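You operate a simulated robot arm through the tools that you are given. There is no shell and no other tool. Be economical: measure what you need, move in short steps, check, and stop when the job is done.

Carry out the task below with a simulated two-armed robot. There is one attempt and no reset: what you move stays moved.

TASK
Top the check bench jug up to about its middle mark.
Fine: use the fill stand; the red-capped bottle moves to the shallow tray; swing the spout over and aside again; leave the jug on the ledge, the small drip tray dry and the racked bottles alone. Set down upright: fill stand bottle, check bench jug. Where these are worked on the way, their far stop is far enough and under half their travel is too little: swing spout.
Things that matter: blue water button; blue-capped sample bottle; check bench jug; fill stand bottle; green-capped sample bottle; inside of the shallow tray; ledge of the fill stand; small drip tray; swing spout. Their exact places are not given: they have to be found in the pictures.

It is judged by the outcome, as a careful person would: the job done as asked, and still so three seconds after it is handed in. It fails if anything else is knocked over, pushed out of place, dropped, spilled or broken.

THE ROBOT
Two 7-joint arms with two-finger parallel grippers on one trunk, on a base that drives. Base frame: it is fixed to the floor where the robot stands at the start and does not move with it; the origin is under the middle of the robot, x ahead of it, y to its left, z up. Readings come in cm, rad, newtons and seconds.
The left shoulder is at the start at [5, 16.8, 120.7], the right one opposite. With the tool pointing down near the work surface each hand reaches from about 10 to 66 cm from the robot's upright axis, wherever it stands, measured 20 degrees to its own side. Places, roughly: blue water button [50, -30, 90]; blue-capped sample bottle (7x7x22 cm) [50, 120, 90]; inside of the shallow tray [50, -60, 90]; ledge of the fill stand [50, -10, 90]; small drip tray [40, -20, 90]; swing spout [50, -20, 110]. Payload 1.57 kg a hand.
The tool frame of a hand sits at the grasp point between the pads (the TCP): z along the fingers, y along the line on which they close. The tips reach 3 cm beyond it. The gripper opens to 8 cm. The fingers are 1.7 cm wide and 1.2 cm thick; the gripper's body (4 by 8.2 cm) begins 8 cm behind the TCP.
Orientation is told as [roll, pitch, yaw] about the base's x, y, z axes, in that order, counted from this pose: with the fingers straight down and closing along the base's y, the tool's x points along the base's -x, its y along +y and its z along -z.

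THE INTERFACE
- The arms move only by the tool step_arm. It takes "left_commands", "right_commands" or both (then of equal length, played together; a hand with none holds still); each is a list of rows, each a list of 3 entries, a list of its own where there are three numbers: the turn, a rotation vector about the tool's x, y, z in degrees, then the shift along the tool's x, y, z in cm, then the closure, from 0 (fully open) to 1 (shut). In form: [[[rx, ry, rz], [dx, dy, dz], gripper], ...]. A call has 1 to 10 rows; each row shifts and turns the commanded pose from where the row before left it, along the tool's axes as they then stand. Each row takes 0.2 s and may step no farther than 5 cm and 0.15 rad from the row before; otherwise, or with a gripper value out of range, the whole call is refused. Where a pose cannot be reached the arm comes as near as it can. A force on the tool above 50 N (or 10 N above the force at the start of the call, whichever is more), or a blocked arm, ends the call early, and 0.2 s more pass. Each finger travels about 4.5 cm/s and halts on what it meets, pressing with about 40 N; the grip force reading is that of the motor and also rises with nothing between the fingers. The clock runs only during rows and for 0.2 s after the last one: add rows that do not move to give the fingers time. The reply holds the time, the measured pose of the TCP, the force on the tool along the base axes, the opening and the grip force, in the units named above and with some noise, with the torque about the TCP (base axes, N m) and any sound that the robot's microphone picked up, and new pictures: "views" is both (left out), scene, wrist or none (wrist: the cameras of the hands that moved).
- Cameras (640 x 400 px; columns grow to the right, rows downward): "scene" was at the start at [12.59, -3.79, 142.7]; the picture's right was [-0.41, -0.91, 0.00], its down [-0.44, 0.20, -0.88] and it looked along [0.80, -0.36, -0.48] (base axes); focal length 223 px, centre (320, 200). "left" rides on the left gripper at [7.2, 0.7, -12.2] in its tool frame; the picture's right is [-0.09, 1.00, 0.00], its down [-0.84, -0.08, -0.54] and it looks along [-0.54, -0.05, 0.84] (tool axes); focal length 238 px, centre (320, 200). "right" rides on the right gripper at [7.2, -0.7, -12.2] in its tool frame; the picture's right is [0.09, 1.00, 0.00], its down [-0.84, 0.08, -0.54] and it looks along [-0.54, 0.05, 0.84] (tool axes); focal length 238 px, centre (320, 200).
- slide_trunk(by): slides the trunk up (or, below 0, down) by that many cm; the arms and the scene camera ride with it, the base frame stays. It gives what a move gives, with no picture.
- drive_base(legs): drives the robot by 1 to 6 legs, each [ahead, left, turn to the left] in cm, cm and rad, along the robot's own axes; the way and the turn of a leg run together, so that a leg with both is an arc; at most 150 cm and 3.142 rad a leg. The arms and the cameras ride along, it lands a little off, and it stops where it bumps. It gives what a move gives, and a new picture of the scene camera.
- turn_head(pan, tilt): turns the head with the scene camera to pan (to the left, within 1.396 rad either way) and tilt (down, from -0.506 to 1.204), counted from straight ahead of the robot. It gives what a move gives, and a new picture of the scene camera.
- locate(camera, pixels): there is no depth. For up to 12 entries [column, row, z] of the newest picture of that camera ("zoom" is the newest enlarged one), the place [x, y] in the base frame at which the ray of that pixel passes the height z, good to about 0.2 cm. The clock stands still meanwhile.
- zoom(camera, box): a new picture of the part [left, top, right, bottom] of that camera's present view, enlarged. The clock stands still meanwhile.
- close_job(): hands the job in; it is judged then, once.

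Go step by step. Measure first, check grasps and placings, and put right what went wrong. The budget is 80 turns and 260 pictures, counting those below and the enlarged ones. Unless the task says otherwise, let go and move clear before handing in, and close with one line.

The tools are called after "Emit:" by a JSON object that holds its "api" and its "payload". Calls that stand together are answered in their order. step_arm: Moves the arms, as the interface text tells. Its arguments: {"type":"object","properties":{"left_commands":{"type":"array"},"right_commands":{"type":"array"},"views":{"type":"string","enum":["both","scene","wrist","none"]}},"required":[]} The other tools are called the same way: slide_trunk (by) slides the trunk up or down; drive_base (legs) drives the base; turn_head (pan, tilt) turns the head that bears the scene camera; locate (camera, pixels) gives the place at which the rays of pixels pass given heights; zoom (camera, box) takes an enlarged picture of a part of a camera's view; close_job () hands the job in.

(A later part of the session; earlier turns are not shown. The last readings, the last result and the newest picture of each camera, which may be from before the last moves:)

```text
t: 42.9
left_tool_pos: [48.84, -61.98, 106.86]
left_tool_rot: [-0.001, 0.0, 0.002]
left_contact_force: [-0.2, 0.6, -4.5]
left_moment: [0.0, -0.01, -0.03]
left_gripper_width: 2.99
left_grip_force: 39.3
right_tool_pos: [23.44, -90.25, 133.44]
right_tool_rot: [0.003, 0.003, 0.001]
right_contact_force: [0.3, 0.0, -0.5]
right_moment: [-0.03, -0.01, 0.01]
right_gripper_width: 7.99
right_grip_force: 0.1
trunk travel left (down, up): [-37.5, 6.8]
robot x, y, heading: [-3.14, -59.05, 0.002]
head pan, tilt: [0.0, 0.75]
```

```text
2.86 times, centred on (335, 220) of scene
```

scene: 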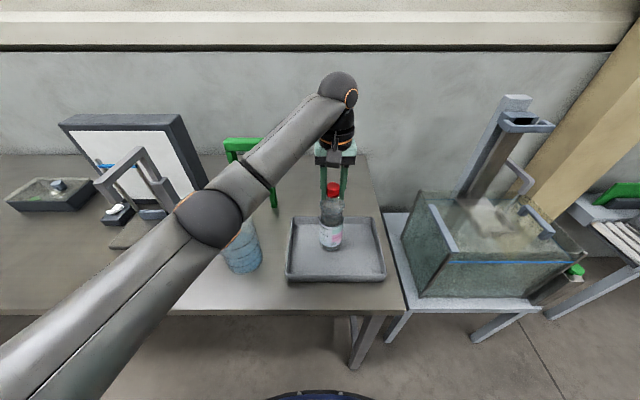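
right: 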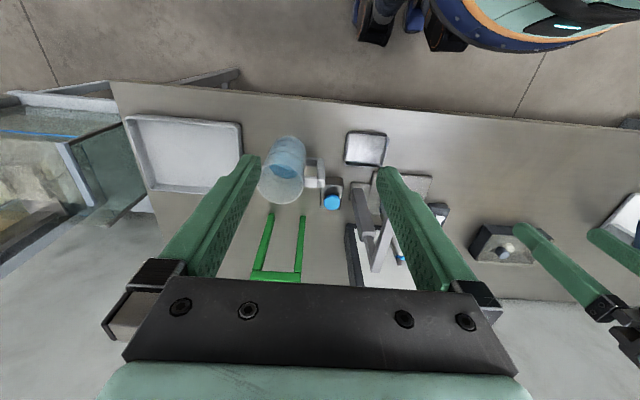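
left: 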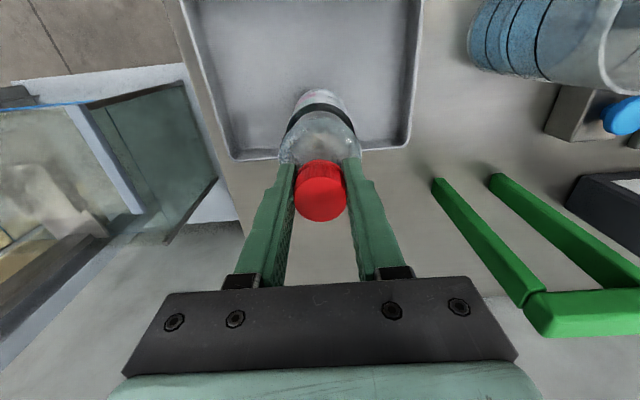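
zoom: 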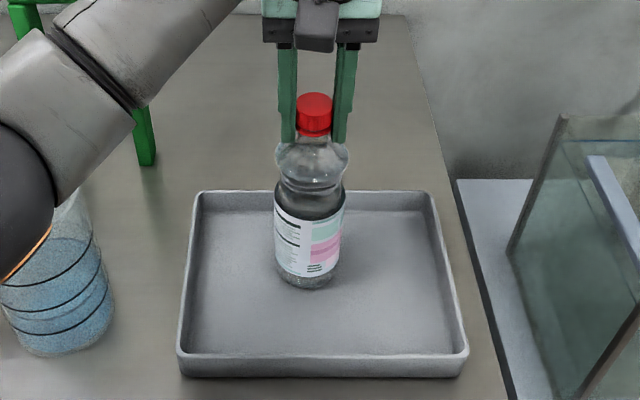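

The force is just beginning to ease (-4.5 N), so I'll continue down gently.

Emit:
{"api": "step_arm", "payload": {"left_commands": [[[0, 0, 0], [0, 0, 0.2], 1], [[0, 0, 0], [0, 0, 0], 1], [[0, 0, 0], [0, 0, 0.2], 1], [[0, 0, 0], [0, 0, 0], 1]], "views": "none"}}

```text
t: 43.9
left_tool_pos: [48.89, -61.96, 106.51]
left_tool_rot: [0.0, 0.001, 0.003]
left_contact_force: [0.7, 0.1, -0.7]
left_moment: [0.02, 0.01, -0.01]
left_gripper_width: 2.98
left_grip_force: 39.1
right_tool_pos: [23.45, -90.38, 133.49]
right_tool_rot: [0.002, 0.0, 0.001]
right_contact_force: [0.0, 0.2, -0.7]
right_moment: [-0.01, -0.01, -0.02]
right_gripper_width: 8.01
right_grip_force: 0.1
trunk travel left (down, up): [-37.5, 6.8]
robot x, y, heading: [-3.51, -58.88, 0.0]
head pan, tilt: [0.0, 0.75]
```

The bottle is resting on the tray floor (-0.7 N). I'll open, rise straight up and draw back.

Emit:
{"api": "step_arm", "payload": {"left_commands": [[[0, 0, 0], [0, 0, 0], 0.5], [[0, 0, 0], [0, 0, 0], 0], [[0, 0, 0], [0, 0, 0], 0], [[0, 0, 0], [0, 0, 0], 0], [[0, 0, 0], [0, 0, -3], 0], [[0, 0, 0], [0, 0, -4], 0], [[0, 0, 0], [0, 0, -4], 0], [[0, 0, 0], [0, 0, -4], 0], [[0, 0, 0], [0, 0, -4], 0]], "views": "wrist"}}

Emit:
{"api": "step_arm", "payload": {"left_commands": [[[0, 0, 0], [4, 0, 0], 0], [[0, 0, 0], [4, 3, 0], 0], [[0, 0, 0], [4, 3, 0], 0], [[0, 0, 0], [4, 3, 0], 0], [[0, 0, 0], [4, 3, 0], 0], [[0, 0, 0], [0, 4, 0], 0], [[0, 0, 0], [0, 4, 0], 0], [[0, 0, 0], [0, 0, 0], 0]], "views": "scene"}}

Emit:
{"api": "drive_base", "payload": {"legs": [[0, 29, 0]]}}

```text
t: 45.9
left_tool_pos: [48.32, -61.73, 123.33]
left_tool_rot: [-0.001, 0.001, 0.001]
left_contact_force: [1.1, 0.5, -0.5]
left_moment: [-0.03, 0.03, -0.01]
left_gripper_width: 8.0
left_grip_force: 0.2
left hand out of reach, approached as far as the arm can: row 9
right_tool_pos: [23.47, -90.25, 133.45]
right_tool_rot: [-0.002, 0.002, 0.001]
right_contact_force: [0.5, -0.1, -0.1]
right_moment: [-0.05, -0.01, 0.02]
right_gripper_width: 8.0
right_grip_force: 0.0
trunk travel left (down, up): [-37.5, 6.8]
robot x, y, heading: [-2.98, -58.81, 0.005]
head pan, tilt: [0.0, 0.75]
```

left: 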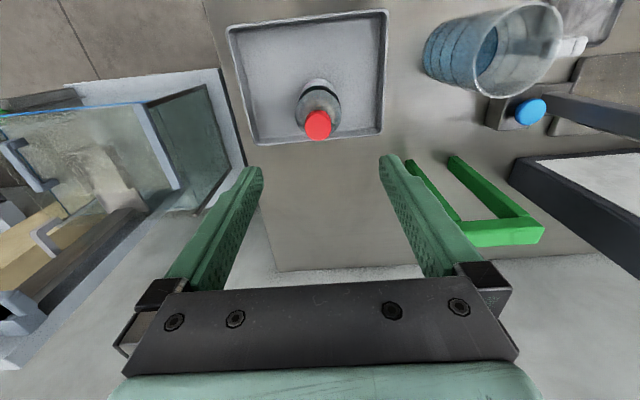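

```text
t: 47.7
left_tool_pos: [27.98, -41.64, 123.5]
left_tool_rot: [0.0, -0.001, 0.002]
left_contact_force: [-0.4, 0.1, 0.8]
left_moment: [-0.01, -0.01, 0.01]
left_gripper_width: 7.99
left_grip_force: 0.0
left hand out of reach, approached as far as the arm can: row 1
right_tool_pos: [23.47, -90.44, 133.43]
right_tool_rot: [0.002, 0.001, 0.001]
right_contact_force: [0.4, 1.0, -0.5]
right_moment: [0.01, 0.02, 0.01]
right_gripper_width: 7.99
right_grip_force: 0.0
trunk travel left (down, up): [-37.5, 6.8]
robot x, y, heading: [-2.98, -59.08, 0.003]
head pan, tilt: [0.0, 0.75]
```

scene: 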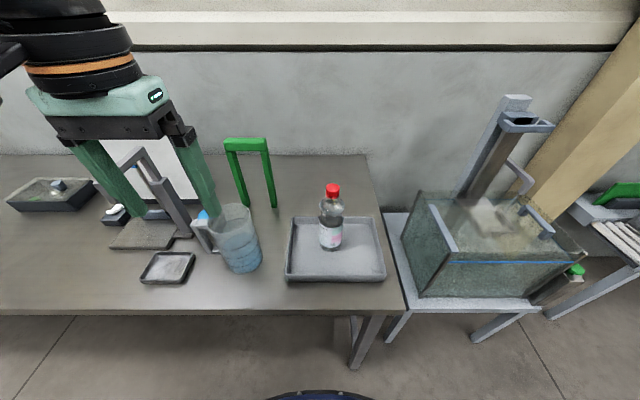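

```text
t: 50.8
left_tool_pos: [27.96, -13.05, 123.5]
left_tool_rot: [0.0, -0.001, 0.002]
left_contact_force: [0.5, 0.2, 0.2]
left_moment: [0.01, 0.01, 0.02]
left_gripper_width: 8.0
left_grip_force: 0.0
right_tool_pos: [23.36, -61.56, 133.55]
right_tool_rot: [0.001, 0.001, 0.004]
right_contact_force: [0.3, -0.2, 0.5]
right_moment: [0.0, 0.04, 0.0]
right_gripper_width: 8.01
right_grip_force: 0.1
trunk travel left (down, up): [-37.5, 6.8]
robot x, y, heading: [-3.37, -30.17, 0.001]
head pan, tilt: [0.0, 0.75]
```

scene: 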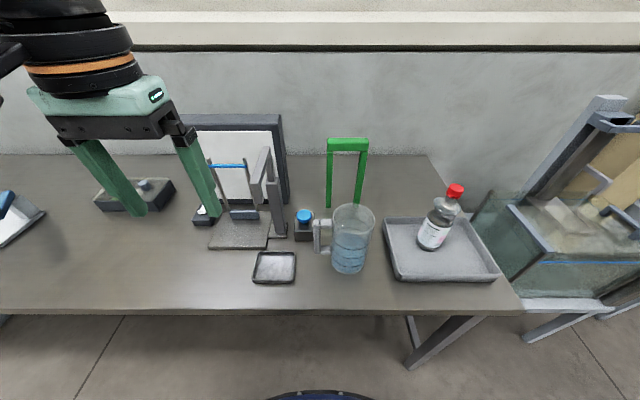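

The bottle stands upright in the tray. Next is the jug: I'll move the left hand over its handle to measure it, turning the gripper 90° (closing along x) on the way.

Emit:
{"api": "step_arm", "payload": {"left_commands": [[[0, 0, 8], [0, 0, 0], 0], [[0, 0, 8], [0, 0, 0], 0], [[0, 0, 8], [0, 0, 0], 0], [[0, 0, 8], [0, 0, 0], 0], [[0, 0, 8], [0, 0, 0], 0], [[0, 0, 8], [0, 0, 0], 0], [[0, 0, 8], [0, 0, 0], 0], [[0, 0, 8], [0, 0, 0], 0], [[0, 0, 8], [0, 0, 0], 0], [[0, 0, 8], [0, 0, 0], 0]], "views": "wrist"}}

Emit:
{"api": "zoom", "payload": {"camera": "scene", "box": [290, 180, 400, 290]}}

```text
t: 53.0
left_tool_pos: [28.03, -12.92, 123.51]
left_tool_rot: [-0.002, 0.001, -1.397]
left_contact_force: [0.2, 0.2, -0.1]
left_moment: [-0.01, 0.0, 0.01]
left_gripper_width: 8.0
left_grip_force: 0.0
right_tool_pos: [23.51, -61.58, 133.44]
right_tool_rot: [0.002, -0.001, 0.005]
right_contact_force: [-0.5, -0.1, 0.1]
right_moment: [0.0, -0.01, -0.01]
right_gripper_width: 8.0
right_grip_force: 0.2
trunk travel left (down, up): [-37.5, 6.8]
robot x, y, heading: [-2.87, -30.42, 0.002]
head pan, tilt: [0.0, 0.75]
```

left: 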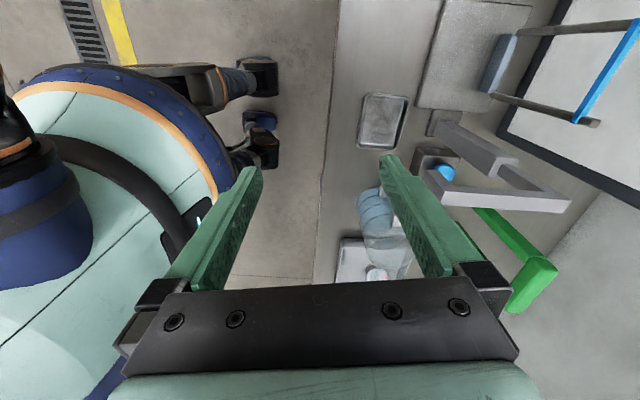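

```text
3.64 times, centred on (345, 235) of scene
```

zoom: 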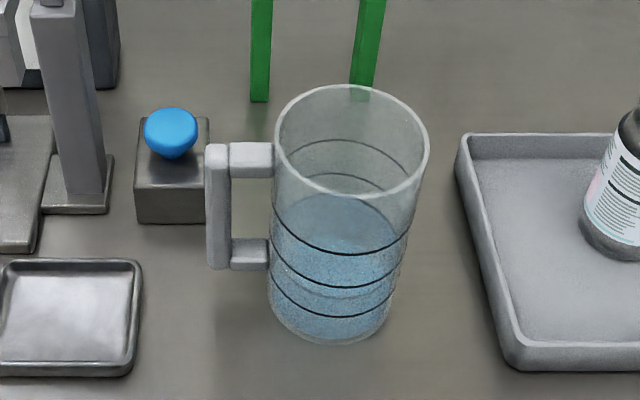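

The water surface (zoom row ~247) lies between the lower ring (~262) and the middle ring (~231), so it needs roughly half a ring spacing. I'll finish the 90° turn and bring the left hand over the handle area.

Emit:
{"api": "step_arm", "payload": {"left_commands": [[[0, 0, 7], [0, 0, 0], 0], [[0, 0, 3], [0, 0, 0], 0], [[0, 0, 0], [-4, 0, 0], 0], [[0, 0, 0], [-4, 0, 0], 0], [[0, 0, 0], [-2, 3, 0], 0], [[0, 0, 0], [0, 4, 0], 0], [[0, 0, 0], [0, 4, 0], 0], [[0, 0, 0], [0, 3, 0], 0], [[0, 0, 0], [0, 0, 0], 0]], "views": "both"}}

Emit:
{"api": "zoom", "payload": {"camera": "left", "box": [160, 60, 480, 260]}}

```text
t: 55.0
left_tool_pos: [42.01, -22.98, 123.51]
left_tool_rot: [0.0, -0.001, -1.568]
left_contact_force: [-0.2, -0.1, -0.5]
left_moment: [0.02, 0.0, -0.01]
left_gripper_width: 7.98
left_grip_force: 0.0
right_tool_pos: [23.47, -61.58, 133.55]
right_tool_rot: [0.002, -0.001, 0.003]
right_contact_force: [-0.6, 0.3, 0.1]
right_moment: [0.04, 0.01, 0.0]
right_gripper_width: 8.0
right_grip_force: 0.1
trunk travel left (down, up): [-37.5, 6.8]
robot x, y, heading: [-2.88, -30.31, 0.002]
head pan, tilt: [0.0, 0.75]
```

scene: 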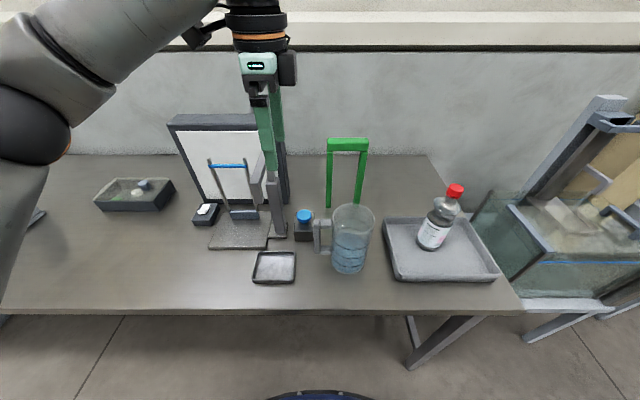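
left: 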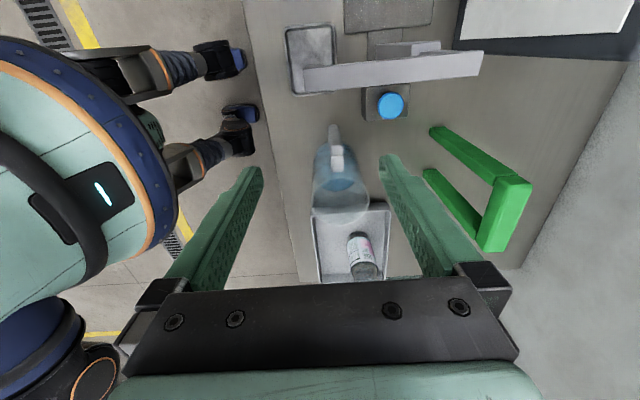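

```text
2.00 times, centred on (320, 160) of left
```

zoom: 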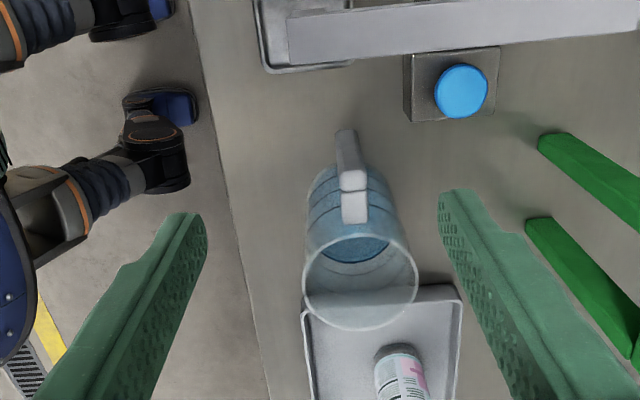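

I'll triangulate the handle's top outer corner and the rim centre.

Emit:
{"api": "locate", "payload": {"camera": "zoom", "pixels": [[353, 180, 98], [353, 180, 101], [360, 283, 99], [360, 283, 102], [303, 283, 101], [418, 283, 101], [340, 185, 99], [366, 185, 99], [347, 132, 88], [463, 92, 92]]}}

Emit:
{"api": "locate", "payload": {"camera": "scene", "pixels": [[316.7, 221.3, 98], [316.7, 221.3, 101], [353.5, 218.5, 99], [353.5, 218.5, 102], [326, 222, 99], [346, 268, 86], [304, 216, 91], [332, 218, 101], [375, 218, 101]]}}

```text
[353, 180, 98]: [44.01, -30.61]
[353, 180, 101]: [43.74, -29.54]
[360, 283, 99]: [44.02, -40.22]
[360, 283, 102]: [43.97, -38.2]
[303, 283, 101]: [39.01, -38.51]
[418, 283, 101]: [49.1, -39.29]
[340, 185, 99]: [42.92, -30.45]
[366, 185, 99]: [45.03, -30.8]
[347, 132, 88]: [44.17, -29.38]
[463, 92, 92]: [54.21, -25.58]
```

```text
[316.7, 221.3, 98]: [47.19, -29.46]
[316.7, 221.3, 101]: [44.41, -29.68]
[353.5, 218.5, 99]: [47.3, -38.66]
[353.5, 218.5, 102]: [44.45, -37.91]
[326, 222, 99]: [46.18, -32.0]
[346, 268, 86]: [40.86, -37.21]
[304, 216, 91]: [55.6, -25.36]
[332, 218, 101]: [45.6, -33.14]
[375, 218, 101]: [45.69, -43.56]
```

Handle: top z≈101.5, bar centre ≈[44,-29.6], 2.1 cm wide in x. Jug rim centre ≈[44,-38.2,102.4], radius ≈5.1. For forearm clearance over the spout beam I'll raise the trunk, then stage the hand above the handle.

Emit:
{"api": "slide_trunk", "payload": {"by": 6.5}}

Emit:
{"api": "step_arm", "payload": {"left_commands": [[[0, 0, 0], [-3.3, 1, 0], 0], [[0, 0, 0], [-3.3, 1, 0], 0], [[0, 0, 0], [0, 0, 4], 0], [[0, 0, 0], [0, 0, 4], 0], [[0, 0, 0], [0, 0, 4], 0], [[0, 0, 0], [0, 0, 4], 0], [[0, 0, 0], [0, 0, 4], 0], [[0, 0, 0], [0, 0, 3], 0], [[0, 0, 0], [0, 0, 0], 0]], "views": "both"}}

Emit:
{"api": "zoom", "payload": {"camera": "left", "box": [160, 40, 480, 240]}}

Emit:
{"api": "zoom", "payload": {"camera": "scene", "box": [180, 20, 420, 300]}}

```text
t: 56.0
left_tool_pos: [41.92, -23.04, 130.04]
left_tool_rot: [0.0, 0.001, -1.567]
left_contact_force: [-1.4, -0.1, -0.4]
left_moment: [0.03, 0.01, 0.02]
left_gripper_width: 7.99
left_grip_force: 0.0
right_tool_pos: [23.48, -61.55, 139.81]
right_tool_rot: [0.001, 0.001, 0.002]
right_contact_force: [-1.4, 0.7, -0.5]
right_moment: [-0.02, -0.01, 0.04]
right_gripper_width: 7.98
right_grip_force: 0.0
trunk travel left (down, up): [-44.0, 0.3]
robot x, y, heading: [-3.35, -30.22, 0.003]
head pan, tilt: [0.0, 0.75]
```

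```text
t: 58.0
left_tool_pos: [44.1, -29.65, 106.93]
left_tool_rot: [0.0, 0.0, -1.568]
left_contact_force: [1.0, 0.0, -0.3]
left_moment: [-0.01, 0.0, -0.02]
left_gripper_width: 8.01
left_grip_force: 0.1
right_tool_pos: [23.32, -61.58, 140.08]
right_tool_rot: [0.001, -0.001, 0.003]
right_contact_force: [0.7, -0.1, -0.4]
right_moment: [0.01, 0.01, 0.02]
right_gripper_width: 8.01
right_grip_force: 0.0
trunk travel left (down, up): [-44.0, 0.3]
robot x, y, heading: [-3.36, -30.27, -0.001]
head pan, tilt: [0.0, 0.75]
```

scene: 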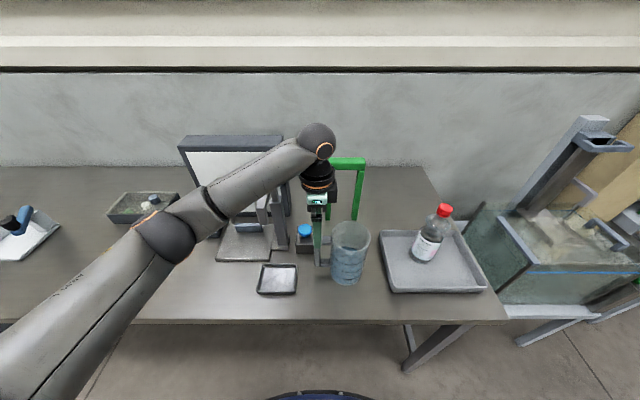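
left: 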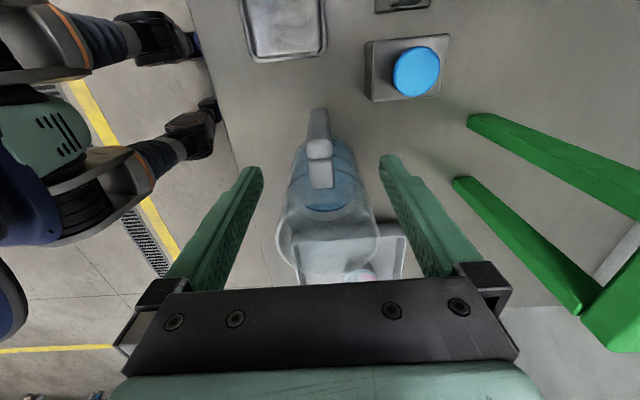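

```text
2.00 times, centred on (320, 140) of left
```

zoom: 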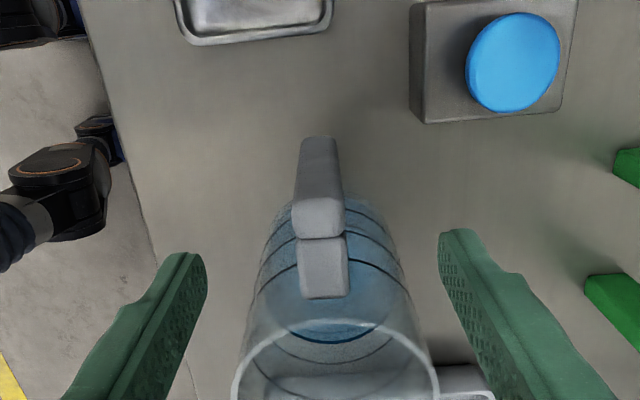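

```text
1.43 times, centred on (300, 160) of scene
```

zoom: 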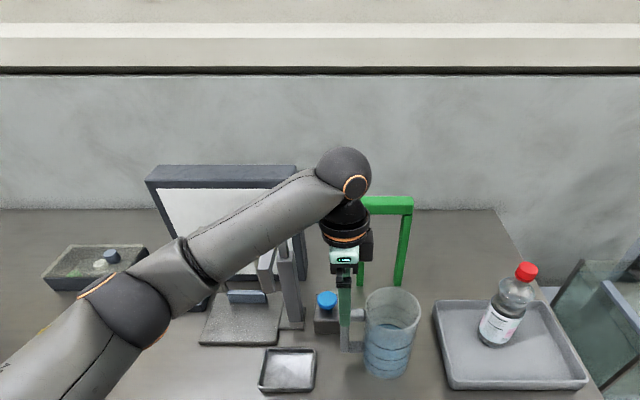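

Let me pin the handle's top in this close view before descending.

Emit:
{"api": "locate", "payload": {"camera": "left", "pixels": [[308, 150, 101.5], [333, 148, 101.5], [310, 187, 101.5], [333, 186, 101.5], [319, 141, 101.5], [320, 157, 101.5]]}}

```text
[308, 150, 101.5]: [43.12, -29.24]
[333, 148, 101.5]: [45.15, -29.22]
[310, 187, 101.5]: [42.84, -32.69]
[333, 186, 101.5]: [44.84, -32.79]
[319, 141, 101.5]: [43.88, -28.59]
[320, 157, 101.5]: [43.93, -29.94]
```

The handle is centred at [44.05,-29.3]. Descending to z≈96.5 in steps, then closing.

Emit:
{"api": "step_arm", "payload": {"left_commands": [[[0, 0, 0], [0.2, 0, 2], 0], [[0, 0, 0], [0, 0, 2], 0], [[0, 0, 0], [0, 0, 2], 0], [[0, 0, 0], [0, 0, 2], 0], [[0, 0, 0], [0, 0, 2.4], 0], [[0, 0, 0], [0, 0, 0], 0]], "views": "both"}}

Emit:
{"api": "zoom", "payload": {"camera": "scene", "box": [220, 120, 420, 300]}}

```text
t: 59.4
left_tool_pos: [44.04, -29.37, 96.52]
left_tool_rot: [0.0, 0.001, -1.57]
left_contact_force: [-0.2, -0.2, 0.0]
left_moment: [-0.02, -0.02, -0.01]
left_gripper_width: 7.99
left_grip_force: 0.0
right_tool_pos: [23.43, -61.55, 140.02]
right_tool_rot: [0.001, -0.001, 0.003]
right_contact_force: [-0.4, -0.6, -0.1]
right_moment: [0.04, 0.02, 0.01]
right_gripper_width: 8.02
right_grip_force: 0.1
trunk travel left (down, up): [-44.0, 0.3]
robot x, y, heading: [-3.01, -30.37, -0.004]
head pan, tilt: [0.0, 0.75]
```

scene: 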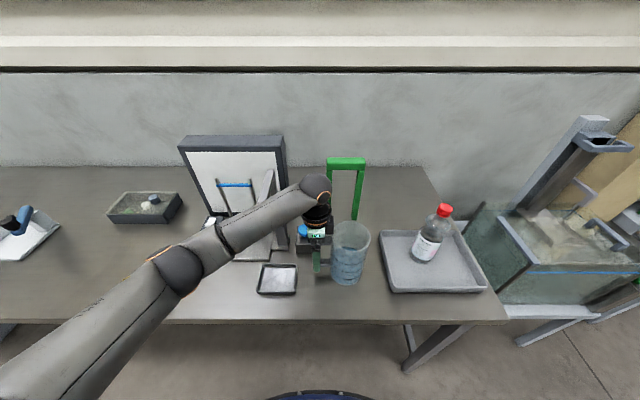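
left: 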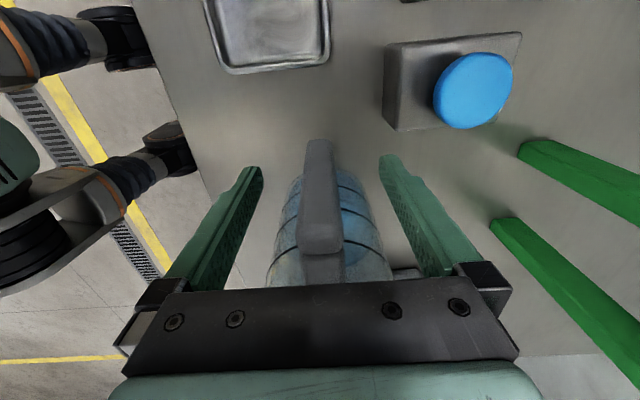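

```text
2.22 times, centred on (320, 210) of scene
```

zoom: 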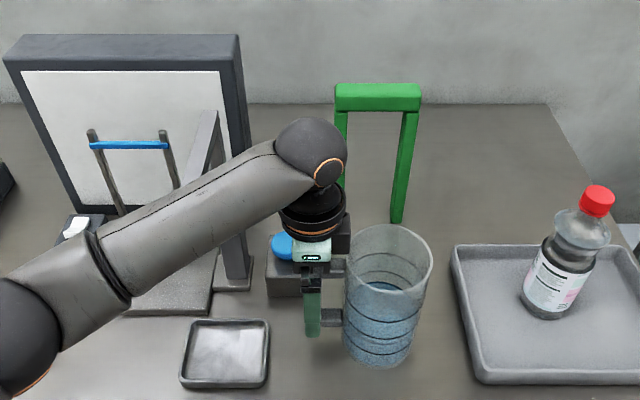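

No contact, and the handle sits centred between the fingers. Closing.

Emit:
{"api": "step_arm", "payload": {"left_commands": [[[0, 0, 0], [0, 0, 0], 0.5], [[0, 0, 0], [0, 0, 0], 1], [[0, 0, 0], [0, 0, 0], 1], [[0, 0, 0], [0, 0, 0], 1], [[0, 0, 0], [0, 0, 0], 1], [[0, 0, 0], [0, 0, 0], 1]], "views": "wrist"}}

Emit:
{"api": "step_arm", "payload": {"left_commands": [[[0, 0, 0], [0, 0, -0.5], 1], [[0, 0, 0], [0, 0, -0.7], 1], [[0, 0, 0], [0, 0, -0.8], 1], [[0, 0, 0], [0, 0, 0], 1]], "views": "both"}}

Emit:
{"api": "zoom", "payload": {"camera": "scene", "box": [280, 180, 400, 300]}}

```text
t: 60.8
left_tool_pos: [43.91, -29.31, 96.56]
left_tool_rot: [0.0, 0.001, -1.569]
left_contact_force: [-1.4, 0.2, 1.0]
left_moment: [0.0, -0.04, -0.1]
left_gripper_width: 2.2
left_grip_force: 34.7
right_tool_pos: [23.52, -61.64, 140.08]
right_tool_rot: [0.001, -0.001, 0.003]
right_contact_force: [0.7, -0.9, 0.2]
right_moment: [-0.01, 0.0, 0.0]
right_gripper_width: 8.03
right_grip_force: 0.0
trunk travel left (down, up): [-44.0, 0.3]
robot x, y, heading: [-3.18, -30.6, 0.005]
head pan, tilt: [0.0, 0.75]
```

left: 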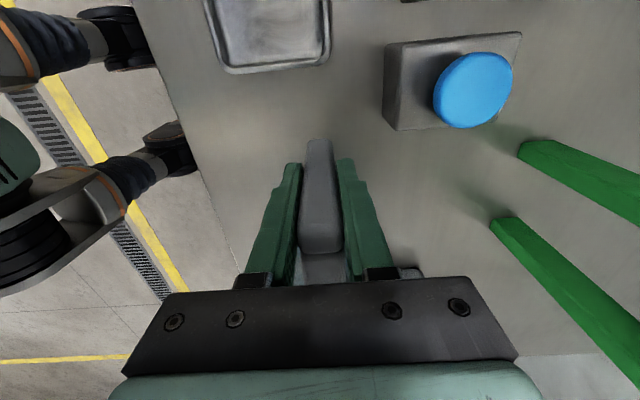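

```text
t: 61.8
left_tool_pos: [44.0, -29.27, 98.54]
left_tool_rot: [0.0, 0.001, -1.569]
left_contact_force: [0.1, 0.5, -4.6]
left_moment: [0.36, 0.0, 0.01]
left_gripper_width: 2.19
left_grip_force: 34.9
right_tool_pos: [23.44, -61.58, 140.04]
right_tool_rot: [0.001, 0.001, 0.004]
right_contact_force: [0.1, 0.3, -0.1]
right_moment: [0.03, 0.0, -0.03]
right_gripper_width: 7.99
right_grip_force: 0.0
trunk travel left (down, up): [-44.0, 0.3]
robot x, y, heading: [-3.02, -30.2, -0.001]
head pan, tilt: [0.0, 0.75]
```

scene: 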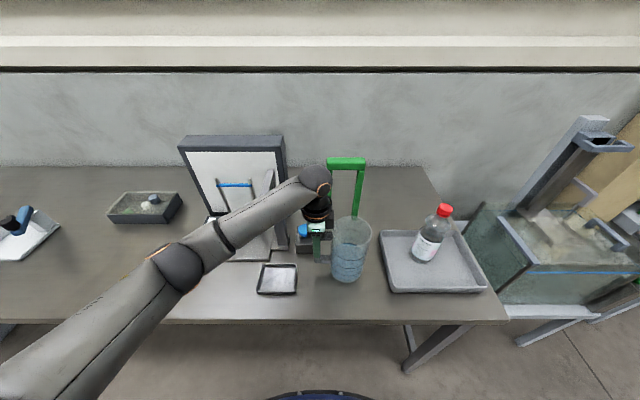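
left: 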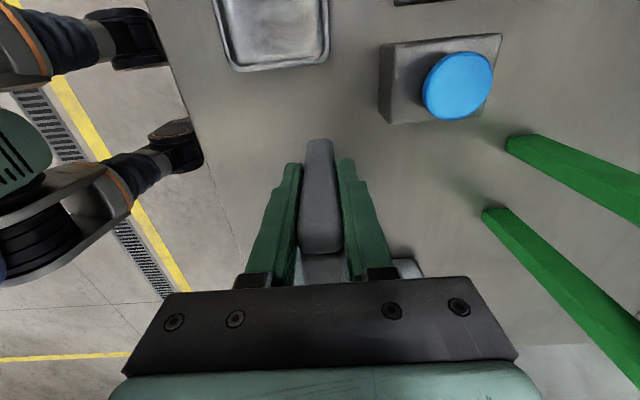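

```text
3.33 times, centred on (340, 240) of scene
```

zoom: 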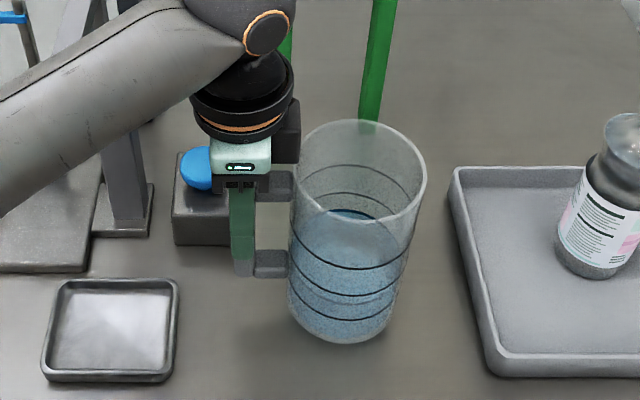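

The jug is lifted level (4.6 N, no tilt). I'll raise it a bit more and draw back gently to x≈32.

Emit:
{"api": "step_arm", "payload": {"left_commands": [[[0, 0, 0], [0, -0.5, -1], 1], [[0, 0, 0], [0, -1, -1], 1], [[0, 0, 0], [0, -1.5, 0], 1], [[0, 0, 0], [0, -1.5, 0], 1], [[0, 0, 0], [0, -1.5, 0], 1], [[0, 0, 0], [0, -1.5, 0], 1], [[0, 0, 0], [0, -1.5, 0], 1], [[0, 0, 0], [0, -1.5, 0], 1], [[0, 0, 0], [0, -1, 0], 1], [[0, 0, 0], [0, -0.5, 0], 1]], "views": "both"}}

```text
t: 64.0
left_tool_pos: [32.15, -29.44, 100.36]
left_tool_rot: [0.001, 0.0, -1.568]
left_contact_force: [-0.9, 0.4, -4.5]
left_moment: [0.33, 0.01, 0.02]
left_gripper_width: 2.19
left_grip_force: 34.9
right_tool_pos: [23.41, -61.63, 140.03]
right_tool_rot: [0.001, 0.0, 0.004]
right_contact_force: [-0.3, 0.4, 0.5]
right_moment: [0.0, -0.01, -0.01]
right_gripper_width: 8.02
right_grip_force: 0.2
trunk travel left (down, up): [-44.0, 0.3]
robot x, y, heading: [-3.37, -30.25, 0.004]
head pan, tilt: [0.0, 0.75]
```

scene: 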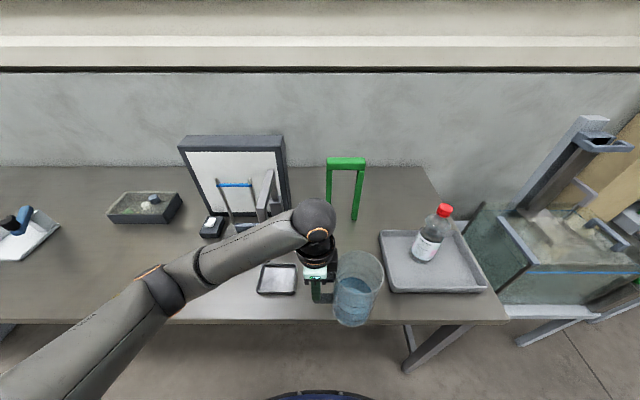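
left: 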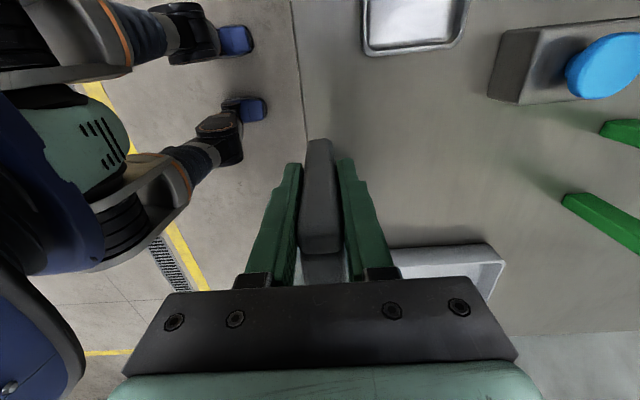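

Holding well. I'm moving left in front of the drip tray, gently.

Emit:
{"api": "step_arm", "payload": {"left_commands": [[[0, 0, 0], [0.7, -0.3, 0], 1], [[0, 0, 0], [1.3, -0.3, 0], 1], [[0, 0, 0], [1.8, 0, 0], 1], [[0, 0, 0], [2, 0, 0], 1], [[0, 0, 0], [2, 0, 0], 1], [[0, 0, 0], [2, 0, 0], 1], [[0, 0, 0], [2, 0, 0], 1], [[0, 0, 0], [2, 0, 0], 1], [[0, 0, 0], [2, 0, 0], 1], [[0, 0, 0], [2, 0, 0], 1]], "views": "none"}}

Emit:
{"api": "step_arm", "payload": {"left_commands": [[[0, 0, 0], [2, 0, 0], 1], [[0, 0, 0], [2, 0, 0], 1], [[0, 0, 0], [2, 0, 0], 1], [[0, 0, 0], [2, 0, 0], 1], [[0, 0, 0], [2, 0, 0], 1], [[0, 0, 0], [2, 0, 0], 1], [[0, 0, 0], [1.2, 0, 0], 1], [[0, 0, 0], [0.6, 0, 0], 1], [[0, 0, 0], [0, 0, 0], 1]], "views": "scene"}}

Emit:
{"api": "zoom", "payload": {"camera": "scene", "box": [160, 120, 340, 300]}}

```text
t: 66.2
left_tool_pos: [31.26, -11.56, 100.59]
left_tool_rot: [0.002, 0.001, -1.57]
left_contact_force: [-0.5, 0.0, -4.8]
left_moment: [0.38, -0.04, 0.02]
left_gripper_width: 2.2
left_grip_force: 34.9
right_tool_pos: [23.54, -61.55, 140.03]
right_tool_rot: [0.0, 0.001, 0.004]
right_contact_force: [0.3, 1.5, -0.5]
right_moment: [-0.01, 0.01, -0.02]
right_gripper_width: 7.99
right_grip_force: 0.2
trunk travel left (down, up): [-44.0, 0.3]
robot x, y, heading: [-3.19, -30.27, 0.002]
head pan, tilt: [0.0, 0.75]
```

```text
t: 68.2
left_tool_pos: [31.43, 2.09, 100.61]
left_tool_rot: [0.0, 0.001, -1.57]
left_contact_force: [-0.1, 0.2, -4.8]
left_moment: [0.38, -0.05, 0.02]
left_gripper_width: 2.22
left_grip_force: 34.3
right_tool_pos: [23.56, -61.6, 140.0]
right_tool_rot: [0.003, 0.002, 0.004]
right_contact_force: [0.4, 0.8, -1.1]
right_moment: [0.0, 0.01, -0.04]
right_gripper_width: 8.0
right_grip_force: 0.1
trunk travel left (down, up): [-44.0, 0.3]
robot x, y, heading: [-3.5, -30.34, -0.0]
head pan, tilt: [0.0, 0.75]
```

scene: 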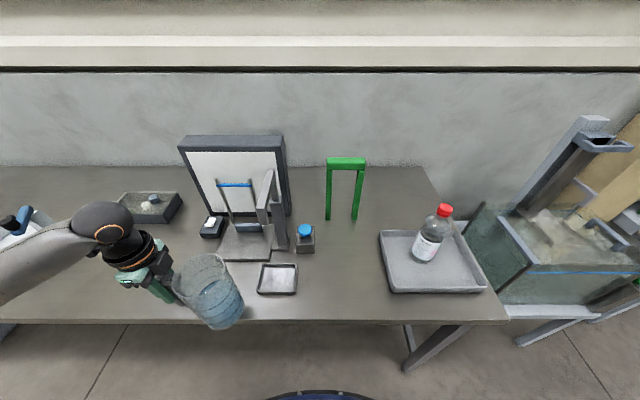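

```text
2.22 times, centred on (250, 210) of scene
```

zoom: 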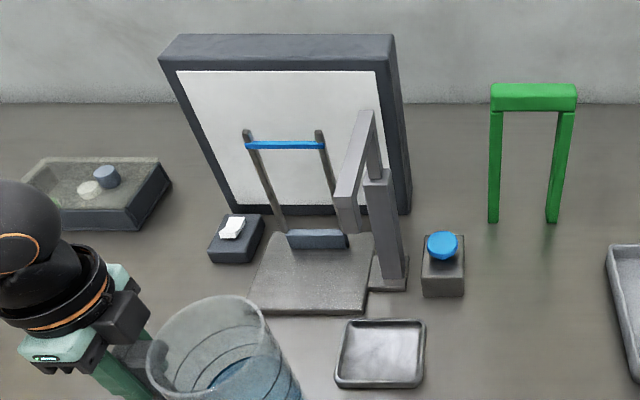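

The spout is undisturbed. I'll measure the hoop's base block and the ledge edges for placing.

Emit:
{"api": "locate", "payload": {"camera": "zoom", "pixels": [[290, 249, 87], [347, 247, 87], [249, 312, 86.5], [365, 314, 86.5], [373, 236, 86.5], [268, 232, 86.5], [277, 231, 87]]}}

Emit:
{"api": "locate", "payload": {"camera": "scene", "pixels": [[209, 270, 105]]}}

```text
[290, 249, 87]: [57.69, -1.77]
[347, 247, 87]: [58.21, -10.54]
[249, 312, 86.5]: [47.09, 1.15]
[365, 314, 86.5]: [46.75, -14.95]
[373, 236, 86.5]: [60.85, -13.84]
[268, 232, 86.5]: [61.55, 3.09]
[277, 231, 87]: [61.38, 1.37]
```

```text
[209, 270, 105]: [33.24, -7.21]
```

Block front is at x≈57.8, so the jug centre belongs at about [52.3,-6.3] and TCP at [52.3,2.4]. Moving forward gently.

Emit:
{"api": "step_arm", "payload": {"left_commands": [[[0, 0, 0], [0.3, 1, 0], 1], [[0, 0, 0], [0, 2, 0], 1], [[0, 0, 0], [0, 2.5, 0], 1], [[0, 0, 0], [0, 2.5, 0], 1], [[0, 0, 0], [0, 2.5, 0], 1], [[0, 0, 0], [0, 2.5, 0], 1], [[0, 0, 0], [0, 2.5, 0], 1], [[0, 0, 0], [0, 2, 0], 1], [[0, 0, 0], [0, 1, 0], 1], [[0, 0, 0], [0, 0.5, 0], 1]], "views": "both"}}

Emit:
{"api": "zoom", "payload": {"camera": "scene", "box": [160, 120, 340, 300]}}

```text
t: 70.4
left_tool_pos: [50.4, 2.57, 100.58]
left_tool_rot: [0.0, 0.001, -1.57]
left_contact_force: [-0.1, -0.2, -4.9]
left_moment: [0.35, -0.03, 0.0]
left_gripper_width: 2.17
left_grip_force: 35.2
right_tool_pos: [23.49, -61.54, 140.07]
right_tool_rot: [0.002, 0.003, 0.004]
right_contact_force: [0.3, -0.6, -0.6]
right_moment: [-0.01, -0.01, 0.0]
right_gripper_width: 7.98
right_grip_force: 0.0
trunk travel left (down, up): [-44.0, 0.3]
robot x, y, heading: [-3.09, -30.22, 0.001]
head pan, tilt: [0.0, 0.75]
```

scene: 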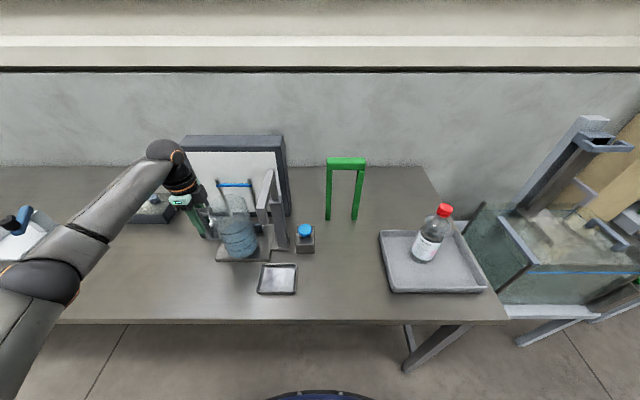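
left: 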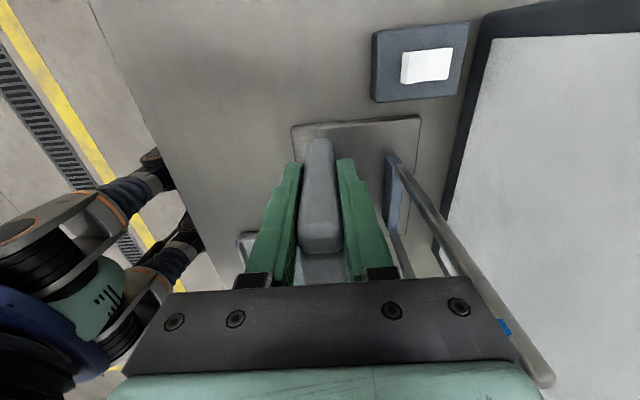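

```text
2.22 times, centred on (250, 210) of scene
```

zoom: 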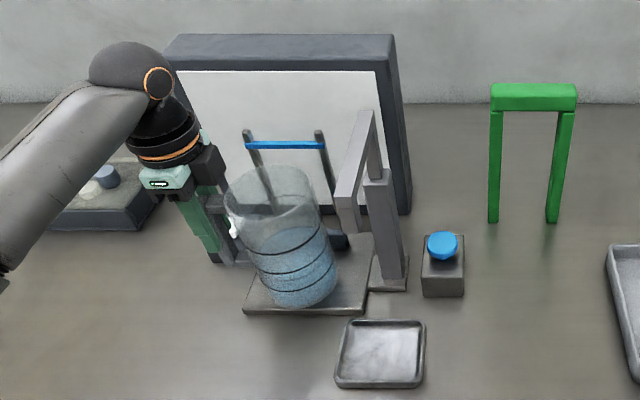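

I need 1.8 cm more forward, then lower onto the ledge gradually while watching the force.

Emit:
{"api": "step_arm", "payload": {"left_commands": [[[0, 0, 0], [0, 1, 0], 1], [[0, 0, 0], [0, 0.8, 0], 1], [[0, 0, 0], [0, 0, 0.8], 1], [[0, 0, 0], [0, 0, 0.8], 1], [[0, 0, 0], [0, 0, 0.3], 1], [[0, 0, 0], [0, 0, 0], 1]], "views": "wrist"}}

Emit:
{"api": "zoom", "payload": {"camera": "scene", "box": [190, 160, 300, 270]}}

```text
t: 71.8
left_tool_pos: [52.2, 2.55, 98.63]
left_tool_rot: [0.0, 0.0, -1.569]
left_contact_force: [0.2, 0.2, -4.8]
left_moment: [0.31, 0.01, 0.02]
left_gripper_width: 2.16
left_grip_force: 35.6
right_tool_pos: [23.47, -61.59, 139.93]
right_tool_rot: [0.002, 0.004, 0.004]
right_contact_force: [-0.2, -0.2, -0.6]
right_moment: [0.0, 0.02, -0.04]
right_gripper_width: 7.99
right_grip_force: 0.2
trunk travel left (down, up): [-44.0, 0.3]
robot x, y, heading: [-2.98, -29.84, 0.0]
head pan, tilt: [0.0, 0.75]
```

left: 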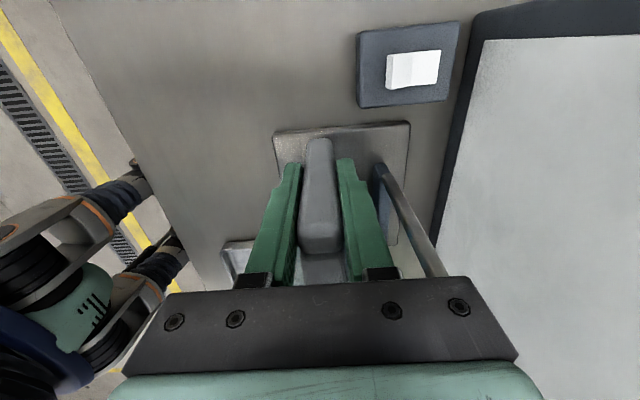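

```text
3.64 times, centred on (245, 215) of scene
```

zoom: 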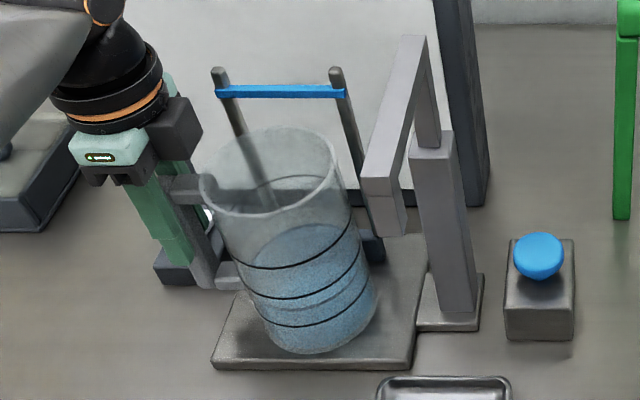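

The jug is well inside the ledge. Lowering the last bit.

Emit:
{"api": "step_arm", "payload": {"left_commands": [[[0, 0, 0], [0, 0, 0.3], 1], [[0, 0, 0], [0, 0, 0], 1], [[0, 0, 0], [0, 0, 0.2], 1], [[0, 0, 0], [0, 0, 0], 1]], "views": "none"}}

```text
t: 72.8
left_tool_pos: [52.18, 2.62, 98.22]
left_tool_rot: [0.001, 0.0, -1.57]
left_contact_force: [-1.4, 0.2, -4.3]
left_moment: [0.31, 0.03, 0.0]
left_gripper_width: 2.17
left_grip_force: 34.7
right_tool_pos: [23.51, -61.5, 139.95]
right_tool_rot: [0.001, 0.001, 0.003]
right_contact_force: [-0.4, -0.1, -1.0]
right_moment: [-0.04, 0.02, 0.01]
right_gripper_width: 8.01
right_grip_force: 0.1
trunk travel left (down, up): [-44.0, 0.3]
robot x, y, heading: [-3.27, -29.98, 0.002]
head pan, tilt: [0.0, 0.75]
```

Emit:
{"api": "step_arm", "payload": {"left_commands": [[[0, 0, 0], [0, 0, 0.2], 1], [[0, 0, 0], [0, 0, 0], 1], [[0, 0, 0], [0, 0, 0.2], 1], [[0, 0, 0], [0, 0, 0], 1]], "views": "none"}}

```text
t: 73.8
left_tool_pos: [52.13, 2.6, 98.13]
left_tool_rot: [0.008, -0.001, -1.569]
left_contact_force: [1.0, 6.0, 23.2]
left_moment: [-1.02, 1.16, -0.13]
left_gripper_width: 2.21
left_grip_force: 35.1
right_tool_pos: [23.23, -61.69, 140.04]
right_tool_rot: [0.001, -0.002, 0.006]
right_contact_force: [-0.5, 0.4, -0.4]
right_moment: [0.01, 0.03, -0.03]
right_gripper_width: 7.98
right_grip_force: 0.1
trunk travel left (down, up): [-44.0, 0.3]
robot x, y, heading: [-3.1, -30.57, 0.003]
head pan, tilt: [0.0, 0.75]
```

It's seated and pressing 23 N; I'll ease up 0.3 cm before letting go.

Emit:
{"api": "step_arm", "payload": {"left_commands": [[[0, 0, 0], [0, 0, -0.25], 1], [[0, 0, 0], [0, 0, 0], 1]], "views": "scene"}}

Emit:
{"api": "zoom", "payload": {"camera": "scene", "box": [190, 160, 300, 270]}}

```text
t: 74.4
left_tool_pos: [52.09, 2.56, 98.25]
left_tool_rot: [0.002, 0.0, -1.567]
left_contact_force: [4.3, 6.7, 16.7]
left_moment: [-0.49, 0.49, 0.0]
left_gripper_width: 2.17
left_grip_force: 34.7
right_tool_pos: [23.41, -61.59, 140.08]
right_tool_rot: [0.0, 0.0, 0.004]
right_contact_force: [-0.3, 0.4, 0.3]
right_moment: [-0.03, -0.01, 0.01]
right_gripper_width: 7.98
right_grip_force: 0.0
trunk travel left (down, up): [-44.0, 0.3]
robot x, y, heading: [-3.11, -30.25, 0.0]
head pan, tilt: [0.0, 0.75]
```

scene: 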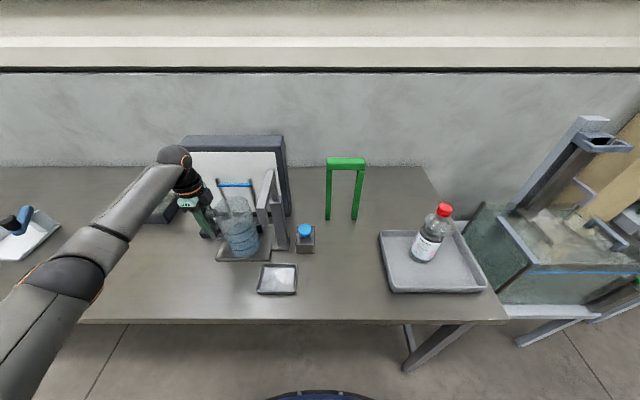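

```text
3.64 times, centred on (245, 215) of scene
```

zoom: 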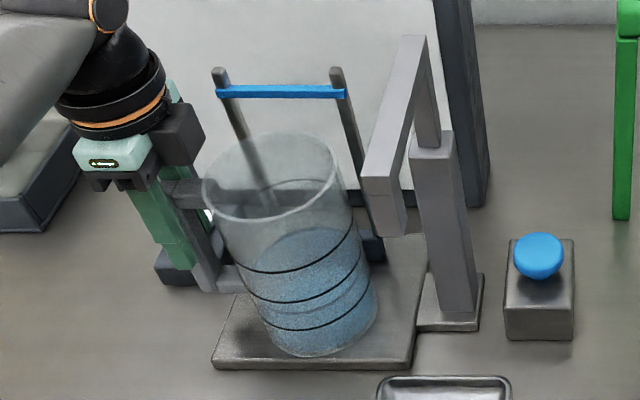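

Emit:
{"api": "step_arm", "payload": {"left_commands": [[[0, 0, 0], [0, 0, -0.15], 1], [[0, 0, 0], [0, 0, 0], 1]], "views": "none"}}

```text
t: 75.0
left_tool_pos: [52.14, 2.47, 98.2]
left_tool_rot: [0.0, 0.0, -1.569]
left_contact_force: [2.4, 4.0, 8.1]
left_moment: [0.23, -0.34, 0.1]
left_gripper_width: 2.19
left_grip_force: 34.6
right_tool_pos: [23.48, -61.62, 139.99]
right_tool_rot: [0.002, 0.001, 0.003]
right_contact_force: [-0.8, 0.2, -0.3]
right_moment: [0.0, -0.04, -0.03]
right_gripper_width: 8.0
right_grip_force: 0.0
trunk travel left (down, up): [-44.0, 0.3]
robot x, y, heading: [-3.17, -30.53, -0.004]
head pan, tilt: [0.0, 0.75]
```

Nearly unloaded. Opening and rising straight up.

Emit:
{"api": "step_arm", "payload": {"left_commands": [[[0, 0, 0], [0, 0, -0.1], 0.6], [[0, 0, 0], [0, 0, 0], 0.3], [[0, 0, 0], [0, 0, 0], 0.1], [[0, 0, 0], [0, 0, 0], 0.1], [[0, 0, 0], [0, 0, 0], 0.1], [[0, 0, 0], [0, 0, -2], 0.1], [[0, 0, 0], [0, 0, -3], 0.1], [[0, 0, 0], [0, 0, -4], 0.1], [[0, 0, 0], [0, 0, -4], 0.1], [[0, 0, 0], [0, 0, -4], 0.1]], "views": "both"}}

Emit:
{"api": "zoom", "payload": {"camera": "scene", "box": [190, 160, 300, 270]}}

```text
t: 77.2
left_tool_pos: [52.2, 2.58, 115.3]
left_tool_rot: [0.0, -0.001, -1.569]
left_contact_force: [0.6, -0.6, 0.0]
left_moment: [0.01, 0.01, -0.03]
left_gripper_width: 7.2
left_grip_force: 0.1
right_tool_pos: [23.45, -61.62, 140.01]
right_tool_rot: [0.002, 0.001, 0.005]
right_contact_force: [-0.9, 0.1, 0.6]
right_moment: [-0.03, -0.01, 0.01]
right_gripper_width: 8.0
right_grip_force: 0.0
trunk travel left (down, up): [-44.0, 0.3]
robot x, y, heading: [-2.89, -30.41, 0.001]
head pan, tilt: [0.0, 0.75]
```

scene: 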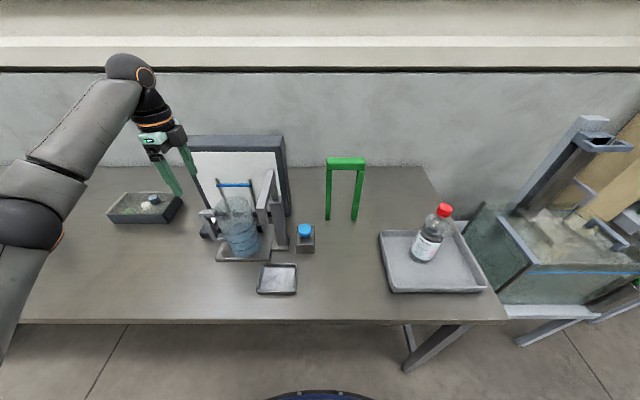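
left: 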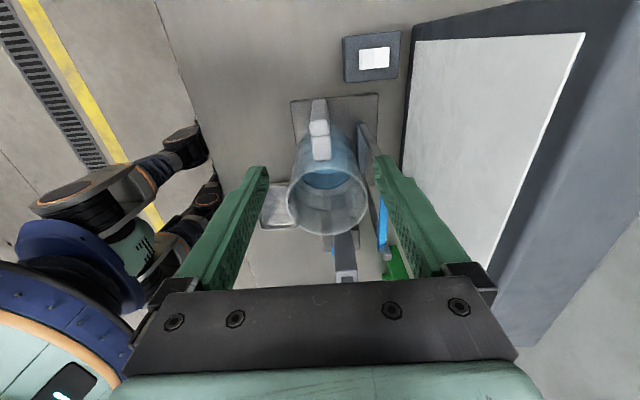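

```text
3.64 times, centred on (245, 215) of scene
```

zoom: 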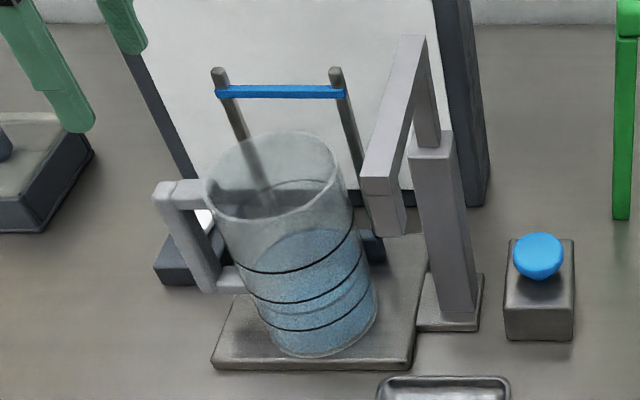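

The jug stands upright on the ledge. Next the spout: I'll raise the left hand, turn it back, and bring it toward the beam.

Emit:
{"api": "step_arm", "payload": {"left_commands": [[[0, 0, 0], [0, -2, -4], 0], [[0, 0, 0], [0, -2, -4], 0], [[0, 0, -8.5], [0, -2, -3], 0], [[0, 0, -8.5], [0, 0, 0], 0], [[0, 0, -8.5], [0, 0, 0], 0], [[0, 0, -8.5], [0, 0, 0], 0], [[0, 0, -8.5], [0, 0, 0], 0], [[0, 0, -8.5], [0, 0, 0], 0], [[0, 0, -8.5], [0, 0, 0], 0], [[0, 0, -8.5], [0, 0, 0], 0]], "views": "none"}}

Emit:
{"api": "step_arm", "payload": {"left_commands": [[[0, 0, -8.5], [0, 0, 0], 0], [[0, 0, -8.5], [0, 0, 0], 0], [[0, 0, -5], [0, 0, 0], 0], [[0, 0, 0], [0, 0, 0], 0]], "views": "none"}}

```text
t: 79.4
left_tool_pos: [46.05, 2.54, 126.33]
left_tool_rot: [0.0, -0.001, -0.379]
left_contact_force: [-0.2, 0.5, 0.9]
left_moment: [0.03, 0.02, 0.03]
left_gripper_width: 8.02
left_grip_force: 0.0
right_tool_pos: [23.38, -61.63, 140.0]
right_tool_rot: [0.001, 0.002, 0.003]
right_contact_force: [-1.6, -1.2, -1.0]
right_moment: [-0.01, 0.02, -0.01]
right_gripper_width: 7.99
right_grip_force: 0.0
trunk travel left (down, up): [-44.0, 0.3]
robot x, y, heading: [-3.05, -30.56, 0.002]
head pan, tilt: [0.0, 0.75]
```

```text
t: 80.4
left_tool_pos: [46.19, 2.55, 126.34]
left_tool_rot: [-0.001, -0.001, 0.005]
left_contact_force: [0.7, 0.0, -0.5]
left_moment: [0.02, 0.01, 0.01]
left_gripper_width: 8.01
left_grip_force: 0.1
right_tool_pos: [23.39, -61.71, 140.06]
right_tool_rot: [0.001, -0.001, 0.004]
right_contact_force: [0.0, 0.8, -0.1]
right_moment: [-0.01, -0.01, 0.02]
right_gripper_width: 8.0
right_grip_force: 0.1
trunk travel left (down, up): [-44.0, 0.3]
robot x, y, heading: [-3.09, -30.29, -0.001]
head pan, tilt: [0.0, 0.75]
```

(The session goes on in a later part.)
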